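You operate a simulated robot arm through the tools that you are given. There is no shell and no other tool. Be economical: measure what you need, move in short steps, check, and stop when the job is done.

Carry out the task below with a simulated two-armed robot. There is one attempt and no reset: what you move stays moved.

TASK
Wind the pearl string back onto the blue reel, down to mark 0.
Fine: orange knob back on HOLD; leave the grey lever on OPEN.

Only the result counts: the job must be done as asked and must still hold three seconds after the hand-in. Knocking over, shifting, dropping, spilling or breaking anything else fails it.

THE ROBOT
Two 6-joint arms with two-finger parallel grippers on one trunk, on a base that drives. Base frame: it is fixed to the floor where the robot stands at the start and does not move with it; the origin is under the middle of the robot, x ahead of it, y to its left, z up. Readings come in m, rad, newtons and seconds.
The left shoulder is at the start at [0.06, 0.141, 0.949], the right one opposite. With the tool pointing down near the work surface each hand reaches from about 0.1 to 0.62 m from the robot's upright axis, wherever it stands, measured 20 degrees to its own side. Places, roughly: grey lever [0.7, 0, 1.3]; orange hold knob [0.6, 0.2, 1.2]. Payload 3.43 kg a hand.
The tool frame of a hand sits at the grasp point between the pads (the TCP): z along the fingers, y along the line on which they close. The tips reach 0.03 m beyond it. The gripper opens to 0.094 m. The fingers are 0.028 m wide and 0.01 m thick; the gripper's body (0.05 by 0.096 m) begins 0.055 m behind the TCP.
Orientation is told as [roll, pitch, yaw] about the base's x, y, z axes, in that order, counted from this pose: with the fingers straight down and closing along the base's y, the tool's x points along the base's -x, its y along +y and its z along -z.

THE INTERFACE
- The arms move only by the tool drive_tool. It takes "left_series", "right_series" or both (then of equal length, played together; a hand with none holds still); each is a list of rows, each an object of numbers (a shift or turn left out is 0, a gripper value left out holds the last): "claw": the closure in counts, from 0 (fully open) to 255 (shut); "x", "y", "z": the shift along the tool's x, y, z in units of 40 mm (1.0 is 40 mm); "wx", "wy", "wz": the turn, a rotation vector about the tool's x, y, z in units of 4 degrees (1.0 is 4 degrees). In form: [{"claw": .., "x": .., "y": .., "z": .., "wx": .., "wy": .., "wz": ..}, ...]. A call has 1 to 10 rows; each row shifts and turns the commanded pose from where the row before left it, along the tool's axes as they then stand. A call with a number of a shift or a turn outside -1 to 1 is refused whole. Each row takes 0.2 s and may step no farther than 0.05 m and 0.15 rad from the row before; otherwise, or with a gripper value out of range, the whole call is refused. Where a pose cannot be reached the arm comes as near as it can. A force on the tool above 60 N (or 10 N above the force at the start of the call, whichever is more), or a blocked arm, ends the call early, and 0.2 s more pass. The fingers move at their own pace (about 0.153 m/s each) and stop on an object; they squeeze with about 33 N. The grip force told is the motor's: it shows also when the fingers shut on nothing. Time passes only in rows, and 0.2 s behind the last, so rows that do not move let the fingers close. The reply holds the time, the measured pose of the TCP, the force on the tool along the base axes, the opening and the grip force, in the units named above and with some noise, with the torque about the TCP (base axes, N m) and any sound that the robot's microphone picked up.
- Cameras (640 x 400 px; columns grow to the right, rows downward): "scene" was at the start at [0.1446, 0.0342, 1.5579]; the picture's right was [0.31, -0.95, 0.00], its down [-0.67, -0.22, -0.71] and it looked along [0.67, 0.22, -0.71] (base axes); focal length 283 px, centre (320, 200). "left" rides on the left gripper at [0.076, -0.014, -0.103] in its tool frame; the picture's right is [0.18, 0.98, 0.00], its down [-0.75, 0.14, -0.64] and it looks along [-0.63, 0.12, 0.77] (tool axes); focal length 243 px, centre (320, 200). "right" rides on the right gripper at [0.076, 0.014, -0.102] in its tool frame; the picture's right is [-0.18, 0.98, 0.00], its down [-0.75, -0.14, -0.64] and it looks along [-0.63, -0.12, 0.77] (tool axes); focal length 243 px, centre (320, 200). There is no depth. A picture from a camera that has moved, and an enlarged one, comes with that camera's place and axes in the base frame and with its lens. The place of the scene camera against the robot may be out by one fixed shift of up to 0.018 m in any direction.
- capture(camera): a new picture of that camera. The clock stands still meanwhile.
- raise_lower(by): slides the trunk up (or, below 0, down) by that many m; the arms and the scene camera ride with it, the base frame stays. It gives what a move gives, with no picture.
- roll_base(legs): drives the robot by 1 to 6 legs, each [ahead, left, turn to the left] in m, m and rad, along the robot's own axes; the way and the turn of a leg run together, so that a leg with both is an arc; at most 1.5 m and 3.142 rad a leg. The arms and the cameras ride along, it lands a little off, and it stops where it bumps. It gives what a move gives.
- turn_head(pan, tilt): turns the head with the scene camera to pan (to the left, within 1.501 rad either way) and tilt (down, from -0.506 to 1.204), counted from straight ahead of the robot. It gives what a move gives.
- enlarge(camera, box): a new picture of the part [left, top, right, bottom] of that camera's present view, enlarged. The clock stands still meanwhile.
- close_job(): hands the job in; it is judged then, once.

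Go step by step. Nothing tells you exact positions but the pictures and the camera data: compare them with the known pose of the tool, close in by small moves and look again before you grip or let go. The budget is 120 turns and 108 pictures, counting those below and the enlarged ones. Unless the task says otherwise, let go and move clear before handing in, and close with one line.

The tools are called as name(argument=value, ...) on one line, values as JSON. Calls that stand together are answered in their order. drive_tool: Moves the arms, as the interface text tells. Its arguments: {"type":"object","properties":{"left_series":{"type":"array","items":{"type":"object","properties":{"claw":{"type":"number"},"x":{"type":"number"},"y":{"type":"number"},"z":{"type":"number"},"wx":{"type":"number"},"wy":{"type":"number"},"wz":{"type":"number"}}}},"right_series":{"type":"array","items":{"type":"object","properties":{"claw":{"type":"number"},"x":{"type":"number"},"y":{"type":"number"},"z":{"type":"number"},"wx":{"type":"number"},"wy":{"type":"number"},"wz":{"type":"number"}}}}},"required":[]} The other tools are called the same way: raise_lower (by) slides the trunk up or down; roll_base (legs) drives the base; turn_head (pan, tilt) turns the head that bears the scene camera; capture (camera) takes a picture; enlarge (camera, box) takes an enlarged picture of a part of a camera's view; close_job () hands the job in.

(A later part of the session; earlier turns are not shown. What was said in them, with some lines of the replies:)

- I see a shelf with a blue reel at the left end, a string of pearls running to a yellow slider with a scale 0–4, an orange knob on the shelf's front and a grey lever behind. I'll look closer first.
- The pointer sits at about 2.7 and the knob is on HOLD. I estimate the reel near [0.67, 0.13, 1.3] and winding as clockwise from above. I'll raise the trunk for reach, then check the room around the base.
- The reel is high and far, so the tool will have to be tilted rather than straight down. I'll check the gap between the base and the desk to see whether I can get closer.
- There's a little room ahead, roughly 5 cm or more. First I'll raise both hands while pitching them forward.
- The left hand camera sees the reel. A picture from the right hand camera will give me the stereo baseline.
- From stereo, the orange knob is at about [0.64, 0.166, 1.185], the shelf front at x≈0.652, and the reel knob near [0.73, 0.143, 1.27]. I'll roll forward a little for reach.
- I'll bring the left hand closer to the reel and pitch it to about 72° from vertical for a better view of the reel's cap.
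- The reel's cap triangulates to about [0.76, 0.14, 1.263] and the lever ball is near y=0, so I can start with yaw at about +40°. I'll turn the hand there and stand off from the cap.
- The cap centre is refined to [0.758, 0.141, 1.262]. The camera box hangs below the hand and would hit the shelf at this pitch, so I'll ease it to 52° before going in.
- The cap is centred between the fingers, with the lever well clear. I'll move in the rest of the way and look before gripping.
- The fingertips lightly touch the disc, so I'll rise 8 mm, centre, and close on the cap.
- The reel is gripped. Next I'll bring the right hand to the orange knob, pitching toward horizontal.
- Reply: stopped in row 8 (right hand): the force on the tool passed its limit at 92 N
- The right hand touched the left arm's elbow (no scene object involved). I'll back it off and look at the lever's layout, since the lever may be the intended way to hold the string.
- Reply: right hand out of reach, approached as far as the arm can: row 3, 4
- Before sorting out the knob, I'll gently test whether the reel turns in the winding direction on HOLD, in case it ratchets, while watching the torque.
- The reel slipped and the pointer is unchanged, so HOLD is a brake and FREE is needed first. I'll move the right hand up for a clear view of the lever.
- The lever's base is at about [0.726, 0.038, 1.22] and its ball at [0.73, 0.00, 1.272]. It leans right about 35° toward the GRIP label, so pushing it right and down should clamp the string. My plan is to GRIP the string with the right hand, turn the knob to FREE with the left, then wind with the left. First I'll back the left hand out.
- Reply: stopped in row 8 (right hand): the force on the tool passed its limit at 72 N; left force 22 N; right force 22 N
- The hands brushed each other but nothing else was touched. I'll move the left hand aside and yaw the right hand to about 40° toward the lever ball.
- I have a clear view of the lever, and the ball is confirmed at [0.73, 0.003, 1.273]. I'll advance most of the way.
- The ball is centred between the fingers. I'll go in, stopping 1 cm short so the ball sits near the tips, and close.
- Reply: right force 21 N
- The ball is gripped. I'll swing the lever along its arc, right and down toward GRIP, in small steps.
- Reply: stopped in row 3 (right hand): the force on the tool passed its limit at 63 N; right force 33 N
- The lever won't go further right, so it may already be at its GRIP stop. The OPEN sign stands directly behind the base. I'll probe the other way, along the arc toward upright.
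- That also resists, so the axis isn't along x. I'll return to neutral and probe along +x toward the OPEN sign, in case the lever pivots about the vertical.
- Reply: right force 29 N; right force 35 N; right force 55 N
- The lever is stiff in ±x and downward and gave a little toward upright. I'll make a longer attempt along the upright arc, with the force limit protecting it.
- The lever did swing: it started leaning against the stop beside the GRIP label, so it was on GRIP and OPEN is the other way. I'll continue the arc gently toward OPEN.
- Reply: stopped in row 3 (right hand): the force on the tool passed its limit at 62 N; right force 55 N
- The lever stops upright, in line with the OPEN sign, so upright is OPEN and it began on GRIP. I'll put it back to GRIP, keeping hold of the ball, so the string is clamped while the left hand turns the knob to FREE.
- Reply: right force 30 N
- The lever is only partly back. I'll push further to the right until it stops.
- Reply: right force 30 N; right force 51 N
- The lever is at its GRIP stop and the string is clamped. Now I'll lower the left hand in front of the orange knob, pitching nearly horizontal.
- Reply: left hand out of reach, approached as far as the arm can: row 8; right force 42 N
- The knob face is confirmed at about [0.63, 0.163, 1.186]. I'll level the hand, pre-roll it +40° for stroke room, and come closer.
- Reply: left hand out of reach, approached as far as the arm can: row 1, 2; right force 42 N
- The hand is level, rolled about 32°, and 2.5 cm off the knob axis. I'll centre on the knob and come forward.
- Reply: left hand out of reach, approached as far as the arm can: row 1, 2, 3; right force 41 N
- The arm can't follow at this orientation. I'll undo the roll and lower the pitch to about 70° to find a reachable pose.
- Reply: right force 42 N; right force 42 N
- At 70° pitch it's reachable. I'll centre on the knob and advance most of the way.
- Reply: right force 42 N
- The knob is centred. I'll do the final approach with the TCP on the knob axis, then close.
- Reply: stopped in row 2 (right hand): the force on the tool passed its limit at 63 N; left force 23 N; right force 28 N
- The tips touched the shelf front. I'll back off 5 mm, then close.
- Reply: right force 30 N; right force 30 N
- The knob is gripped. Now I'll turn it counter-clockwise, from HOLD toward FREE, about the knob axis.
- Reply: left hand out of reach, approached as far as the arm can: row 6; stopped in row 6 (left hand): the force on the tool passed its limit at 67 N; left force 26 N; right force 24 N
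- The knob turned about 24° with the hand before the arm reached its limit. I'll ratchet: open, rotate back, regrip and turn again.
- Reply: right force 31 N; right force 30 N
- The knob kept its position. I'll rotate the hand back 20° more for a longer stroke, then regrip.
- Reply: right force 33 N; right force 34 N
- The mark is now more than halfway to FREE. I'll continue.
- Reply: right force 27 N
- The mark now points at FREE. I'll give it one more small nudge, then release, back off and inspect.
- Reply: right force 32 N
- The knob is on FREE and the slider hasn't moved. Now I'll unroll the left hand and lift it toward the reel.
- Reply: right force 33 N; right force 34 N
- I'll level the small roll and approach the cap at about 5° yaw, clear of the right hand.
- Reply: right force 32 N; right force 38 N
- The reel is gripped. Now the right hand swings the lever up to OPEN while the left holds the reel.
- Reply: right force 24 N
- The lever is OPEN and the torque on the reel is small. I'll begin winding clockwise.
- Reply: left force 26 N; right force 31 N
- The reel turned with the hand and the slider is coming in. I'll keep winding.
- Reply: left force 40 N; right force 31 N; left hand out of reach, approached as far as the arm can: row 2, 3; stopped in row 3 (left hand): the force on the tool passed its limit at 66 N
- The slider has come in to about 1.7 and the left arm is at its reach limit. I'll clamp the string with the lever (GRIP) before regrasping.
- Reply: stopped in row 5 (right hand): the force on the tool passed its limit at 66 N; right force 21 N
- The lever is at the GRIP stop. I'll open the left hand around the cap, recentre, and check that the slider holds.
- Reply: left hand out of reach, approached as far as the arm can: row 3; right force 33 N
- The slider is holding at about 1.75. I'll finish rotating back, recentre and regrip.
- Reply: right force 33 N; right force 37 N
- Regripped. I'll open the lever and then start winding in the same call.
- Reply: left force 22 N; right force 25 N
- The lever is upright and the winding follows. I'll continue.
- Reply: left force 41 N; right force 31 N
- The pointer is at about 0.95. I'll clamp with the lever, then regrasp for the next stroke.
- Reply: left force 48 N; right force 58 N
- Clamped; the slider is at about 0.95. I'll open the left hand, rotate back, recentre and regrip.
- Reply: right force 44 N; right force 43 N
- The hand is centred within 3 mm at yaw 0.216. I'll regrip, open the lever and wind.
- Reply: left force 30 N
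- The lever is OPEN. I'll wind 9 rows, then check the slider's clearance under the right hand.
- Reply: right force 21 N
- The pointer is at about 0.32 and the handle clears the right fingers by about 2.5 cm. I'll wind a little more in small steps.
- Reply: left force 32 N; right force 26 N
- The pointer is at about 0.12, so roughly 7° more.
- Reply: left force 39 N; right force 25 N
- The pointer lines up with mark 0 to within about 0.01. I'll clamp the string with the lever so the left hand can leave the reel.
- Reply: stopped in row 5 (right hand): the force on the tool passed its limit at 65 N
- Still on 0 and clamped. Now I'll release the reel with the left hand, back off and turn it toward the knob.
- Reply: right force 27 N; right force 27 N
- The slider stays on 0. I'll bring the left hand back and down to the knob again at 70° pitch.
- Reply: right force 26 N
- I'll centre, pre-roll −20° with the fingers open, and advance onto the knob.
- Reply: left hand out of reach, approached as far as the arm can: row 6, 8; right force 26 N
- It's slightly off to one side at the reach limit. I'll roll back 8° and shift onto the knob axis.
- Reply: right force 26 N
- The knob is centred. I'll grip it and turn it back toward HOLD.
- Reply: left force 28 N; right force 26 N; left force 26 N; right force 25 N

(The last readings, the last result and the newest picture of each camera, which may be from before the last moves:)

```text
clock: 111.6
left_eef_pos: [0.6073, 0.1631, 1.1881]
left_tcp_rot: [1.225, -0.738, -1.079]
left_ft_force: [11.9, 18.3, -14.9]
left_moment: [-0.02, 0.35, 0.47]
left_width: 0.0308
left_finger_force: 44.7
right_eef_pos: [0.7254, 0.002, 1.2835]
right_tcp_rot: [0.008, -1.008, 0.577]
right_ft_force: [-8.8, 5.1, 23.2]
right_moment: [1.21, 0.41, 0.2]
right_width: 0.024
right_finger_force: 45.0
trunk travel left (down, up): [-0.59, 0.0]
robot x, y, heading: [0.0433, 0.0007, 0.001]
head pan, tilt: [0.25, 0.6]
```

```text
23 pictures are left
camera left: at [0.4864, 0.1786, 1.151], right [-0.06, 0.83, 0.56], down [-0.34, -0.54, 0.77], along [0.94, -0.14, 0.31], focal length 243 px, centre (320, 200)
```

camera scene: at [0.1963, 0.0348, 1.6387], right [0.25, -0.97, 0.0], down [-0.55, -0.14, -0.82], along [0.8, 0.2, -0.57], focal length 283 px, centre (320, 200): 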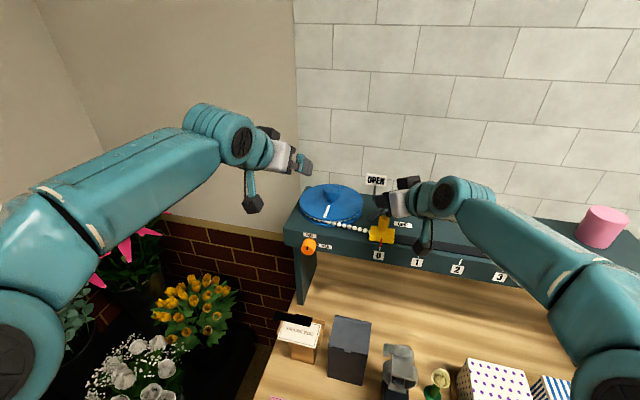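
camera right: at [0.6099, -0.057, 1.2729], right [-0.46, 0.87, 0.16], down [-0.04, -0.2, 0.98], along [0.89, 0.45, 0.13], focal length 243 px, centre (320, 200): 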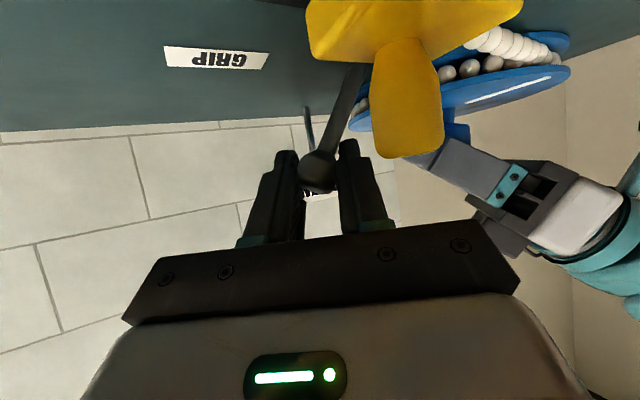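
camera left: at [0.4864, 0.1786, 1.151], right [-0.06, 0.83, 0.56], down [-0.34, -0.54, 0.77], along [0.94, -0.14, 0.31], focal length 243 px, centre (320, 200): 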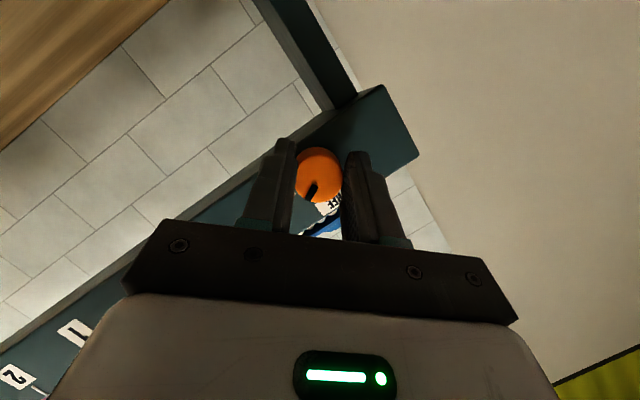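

It has turned about 56° so far. I'll continue while reach allows.

drive_tool(left_series=[{"wx": -0.35, "wz": 0.937}, {"wx": -0.35, "wz": 0.937}, {"wx": -0.35, "wz": 0.937}, {"wx": -0.35, "wz": 0.937}, {"wx": -0.35, "wz": 0.937}, {"wx": -0.35, "wz": 0.937}])

drive_tool(left_series=[{"wx": -0.35, "wz": 0.937}, {"wx": -0.35, "wz": 0.937}, {"wx": -0.35, "wz": 0.937}, {}])

capture(camera="left")

```text
clock: 113.0
left_eef_pos: [0.6071, 0.164, 1.1882]
left_tcp_rot: [1.428, -0.358, -1.191]
left_ft_force: [12.5, 15.3, -17.9]
left_moment: [0.03, 0.5, 0.48]
left_width: 0.0306
left_finger_force: 44.8
right_eef_pos: [0.7254, 0.0012, 1.2838]
right_tcp_rot: [0.008, -1.007, 0.579]
right_ft_force: [-8.8, 7.5, 24.3]
right_moment: [1.41, 0.18, -0.04]
right_width: 0.0243
right_finger_force: 45.1
trunk travel left (down, up): [-0.59, 0.0]
robot x, y, heading: [0.0432, 0.0019, 0.006]
head pan, tilt: [0.25, 0.6]
```

```text
clock: 114.0
left_eef_pos: [0.6076, 0.1616, 1.1894]
left_tcp_rot: [1.511, -0.162, -1.216]
left_ft_force: [-5.6, -1.5, -15.3]
left_moment: [-0.48, 0.44, -0.65]
left_width: 0.0307
left_finger_force: 45.4
right_eef_pos: [0.7246, 0.0017, 1.2824]
right_tcp_rot: [0.011, -1.01, 0.578]
right_ft_force: [5.4, 17.8, 20.3]
right_moment: [1.98, 0.01, -0.02]
right_width: 0.0243
right_finger_force: 45.0
trunk travel left (down, up): [-0.59, 0.0]
robot x, y, heading: [0.0434, -0.0002, 0.002]
head pan, tilt: [0.25, 0.6]
```

```text
22 pictures are left
camera left: at [0.4864, 0.1949, 1.1664], right [-0.06, 0.34, 0.94], down [-0.34, -0.89, 0.3], along [0.94, -0.3, 0.17], focal length 243 px, centre (320, 200)
```

left: 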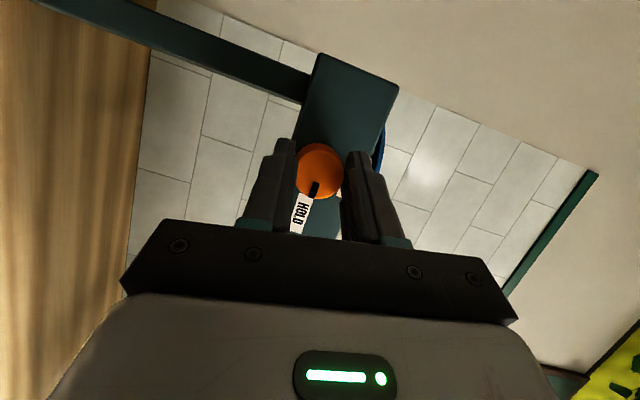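

The mark points at HOLD and the torque shows its stop. I'll release, back straight off and check.

drive_tool(left_series=[{"claw": 120}, {"claw": 40}, {}, {"z": -0.8, "x": 0.3}, {"z": -0.8, "x": 0.3}, {}])

enlarge(camera="left", box=[220, 60, 420, 260])

enlarge(camera="scene", box=[290, 180, 418, 260])

```text
clock: 115.4
left_eef_pos: [0.5393, 0.1641, 1.1879]
left_tcp_rot: [1.512, -0.163, -1.21]
left_ft_force: [-0.1, 0.1, 1.1]
left_moment: [0.04, 0.02, -0.02]
left_width: 0.0793
left_finger_force: 0.0
right_eef_pos: [0.7241, 0.0017, 1.2835]
right_tcp_rot: [0.009, -1.01, 0.578]
right_ft_force: [7.9, 19.3, 17.9]
right_moment: [1.88, -0.12, -0.1]
right_width: 0.0244
right_finger_force: 45.1
trunk travel left (down, up): [-0.59, 0.0]
robot x, y, heading: [0.0437, -0.0007, -0.001]
head pan, tilt: [0.25, 0.6]
```

```text
2.00 times, centred on (320, 160) of left
camera zoom: at [0.4184, 0.1959, 1.167], right [-0.07, 0.34, 0.94], down [-0.34, -0.89, 0.3], along [0.94, -0.3, 0.17], focal length 485 px, centre (320, 280)
```

zoom: 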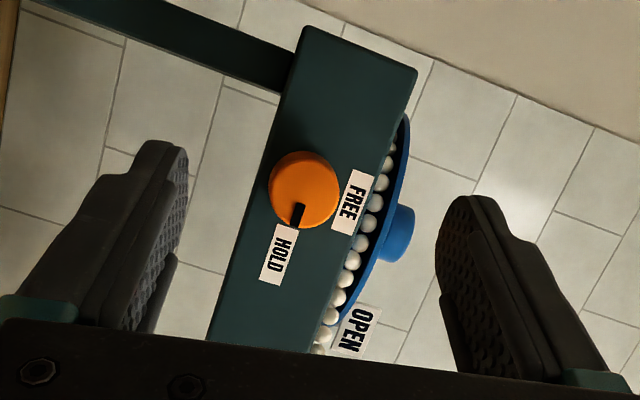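

```text
5.00 times, centred on (354, 220) of scene
camera zoom: at [0.1963, 0.035, 1.6387], right [0.25, -0.97, 0.0], down [-0.55, -0.14, -0.82], along [0.8, 0.2, -0.57], focal length 1414 px, centre (150, 100)
```

zoom: 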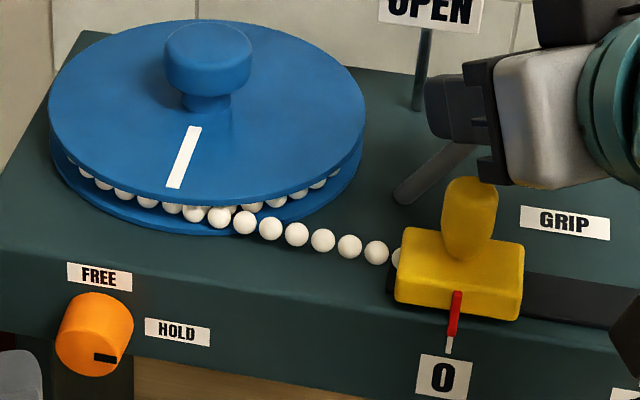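

The knob is on HOLD and the slider on 0. Now I'll swing the lever up to OPEN.

drive_tool(right_series=[{"z": 0.03, "x": -0.19, "y": 0.22}, {"z": 0.063, "x": -0.16, "y": 0.23}, {"z": 0.1, "x": -0.125, "y": 0.23}, {"z": 0.126, "x": -0.09, "y": 0.22}, {"z": 0.02, "y": 0.1}, {}])

capture(camera="right")

enlarge(camera="scene", box=[290, 180, 418, 260])

```text
clock: 116.8
left_eef_pos: [0.54, 0.1552, 1.1888]
left_tcp_rot: [1.513, -0.157, -1.212]
left_ft_force: [-0.3, 0.1, -0.1]
left_moment: [0.0, 0.02, 0.02]
left_width: 0.0791
left_finger_force: 0.1
right_eef_pos: [0.7234, 0.0397, 1.2921]
right_tcp_rot: [0.017, -1.006, 0.572]
right_ft_force: [-8.3, -24.3, -12.5]
right_moment: [-0.93, 0.71, -0.2]
right_width: 0.0211
right_finger_force: 45.4
trunk travel left (down, up): [-0.59, 0.0]
robot x, y, heading: [0.0432, -0.0009, 0.001]
head pan, tilt: [0.25, 0.6]
```

```text
19 pictures are left
camera right: at [0.608, -0.0201, 1.2824], right [-0.46, 0.87, 0.16], down [-0.03, -0.2, 0.98], along [0.89, 0.44, 0.12], focal length 243 px, centre (320, 200)
```

right: 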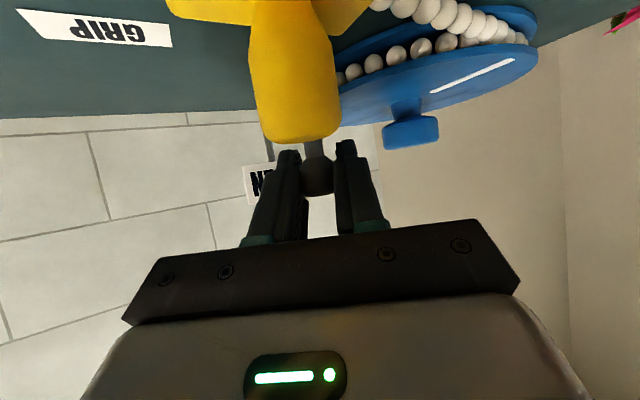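

```text
5.00 times, centred on (354, 220) of scene
camera zoom: at [0.1969, 0.0256, 1.6385], right [0.25, -0.97, 0.0], down [-0.55, -0.14, -0.83], along [0.8, 0.21, -0.56], focal length 1414 px, centre (150, 100)
```

zoom: 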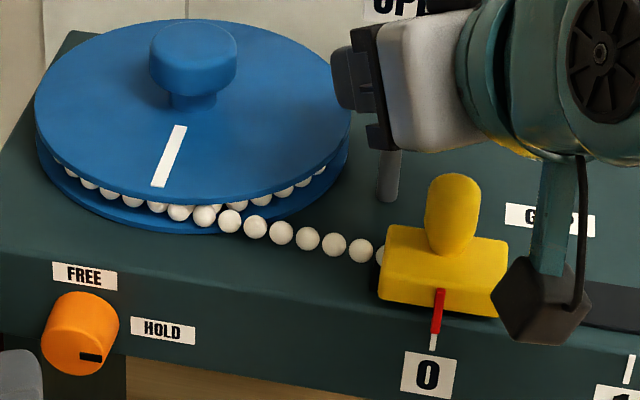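

The lever is upright on OPEN and the pointer remains on 0. I'll relieve the force, release the ball and back the right hand straight out.

drive_tool(right_series=[{"y": -0.06}, {"claw": 190}, {"claw": 140}, {}, {"z": -0.5}, {"z": -0.7}, {"z": -0.7}, {"z": -0.7}, {"z": -0.7}])

drive_tool(left_series=[{"z": -0.8, "x": 0.3}, {"z": -0.8, "x": 0.3}, {}, {}, {}], right_series=[{"z": -0.6}, {"z": -0.6}, {}, {}, {}])

capture(camera="scene")

enlarge(camera="scene", box=[290, 150, 450, 250])

capture(camera="right")

```text
clock: 118.8
left_eef_pos: [0.5392, 0.1595, 1.1884]
left_tcp_rot: [1.512, -0.159, -1.214]
left_ft_force: [0.1, -0.1, -0.1]
left_moment: [-0.01, 0.01, 0.02]
left_width: 0.0791
left_finger_force: 0.1
right_eef_pos: [0.6317, -0.0207, 1.3634]
right_tcp_rot: [0.013, -1.008, 0.575]
right_ft_force: [0.0, 0.3, -0.7]
right_moment: [0.02, -0.01, -0.02]
right_width: 0.0424
right_finger_force: 0.0
trunk travel left (down, up): [-0.59, 0.0]
robot x, y, heading: [0.0413, -0.0008, 0.002]
head pan, tilt: [0.25, 0.6]
```

```text
clock: 120.0
left_eef_pos: [0.5015, 0.1437, 1.1934]
left_tcp_rot: [1.509, -0.161, -1.209]
left_ft_force: [0.5, 0.4, -0.3]
left_moment: [-0.01, 0.0, -0.03]
left_width: 0.0791
left_finger_force: 0.0
left hand out of reach, approached as far as the arm can: row 1, 2
right_eef_pos: [0.6014, -0.0408, 1.3888]
right_tcp_rot: [0.015, -1.006, 0.572]
right_ft_force: [0.8, -0.4, 0.0]
right_moment: [-0.02, -0.03, 0.02]
right_width: 0.0423
right_finger_force: 0.0
trunk travel left (down, up): [-0.59, 0.0]
robot x, y, heading: [0.0407, 0.0012, -0.001]
head pan, tilt: [0.25, 0.6]
```

```text
17 pictures are left
camera scene: at [0.1997, 0.0317, 1.6384], right [0.25, -0.97, 0.0], down [-0.55, -0.14, -0.82], along [0.8, 0.2, -0.57], focal length 283 px, centre (320, 200)
```

scene: 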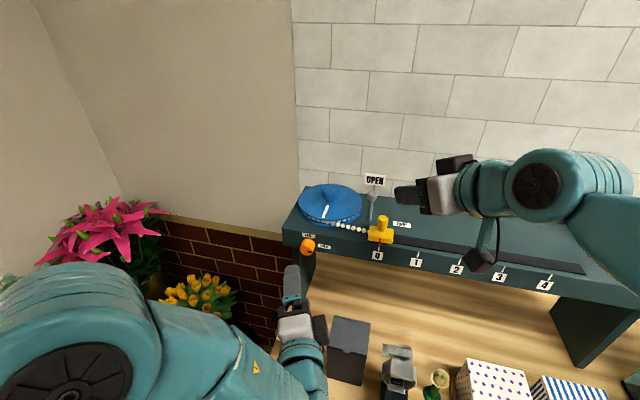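

```text
4.00 times, centred on (370, 200) of scene
camera zoom: at [0.1997, 0.0317, 1.6384], right [0.25, -0.97, 0.0], down [-0.55, -0.14, -0.82], along [0.8, 0.2, -0.57], focal length 1131 px, centre (120, 200)
```

zoom: 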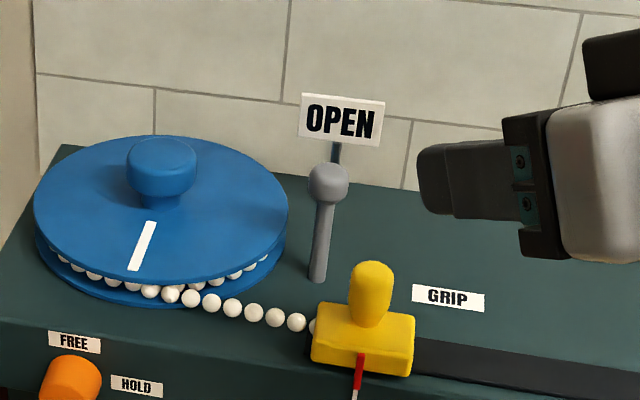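

```text
15 pictures are left
camera right: at [0.4852, -0.0999, 1.3788], right [-0.46, 0.87, 0.16], down [-0.03, -0.2, 0.98], along [0.89, 0.45, 0.12], focal length 243 px, centre (320, 200)
```

right: 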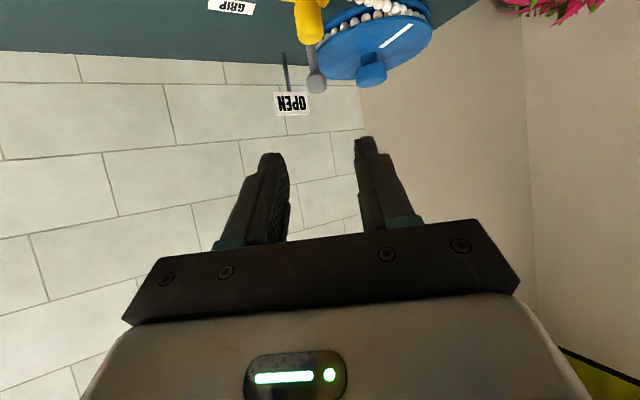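

Both hands are clear, the lever is on OPEN and the knob on HOLD. I'll take one last close check of the pointer.

enlarge(camera="scene", box=[346, 215, 410, 265])

```text
8.00 times, centred on (378, 240) of scene
camera zoom: at [0.1997, 0.0317, 1.6384], right [0.25, -0.97, 0.0], down [-0.55, -0.14, -0.82], along [0.8, 0.2, -0.57], focal length 2262 px, centre (-144, -120)
```

zoom: 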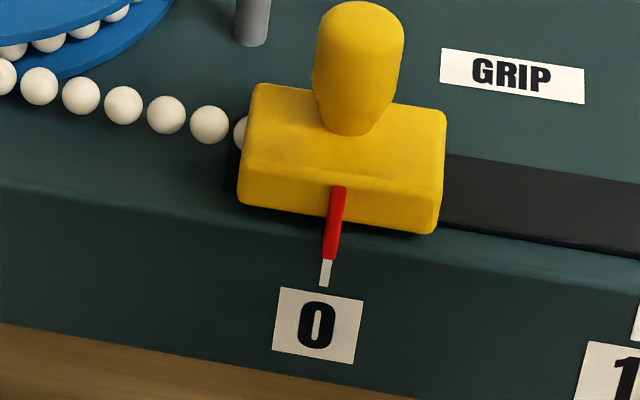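

The pointer is in line with mark 0, so I'm handing in.

close_job()

```text
The job is handed in.
```

The pearl string is wound back onto the blue reel with the pointer on mark 0. The orange knob is on HOLD, the grey lever is on OPEN, and both hands are clear.
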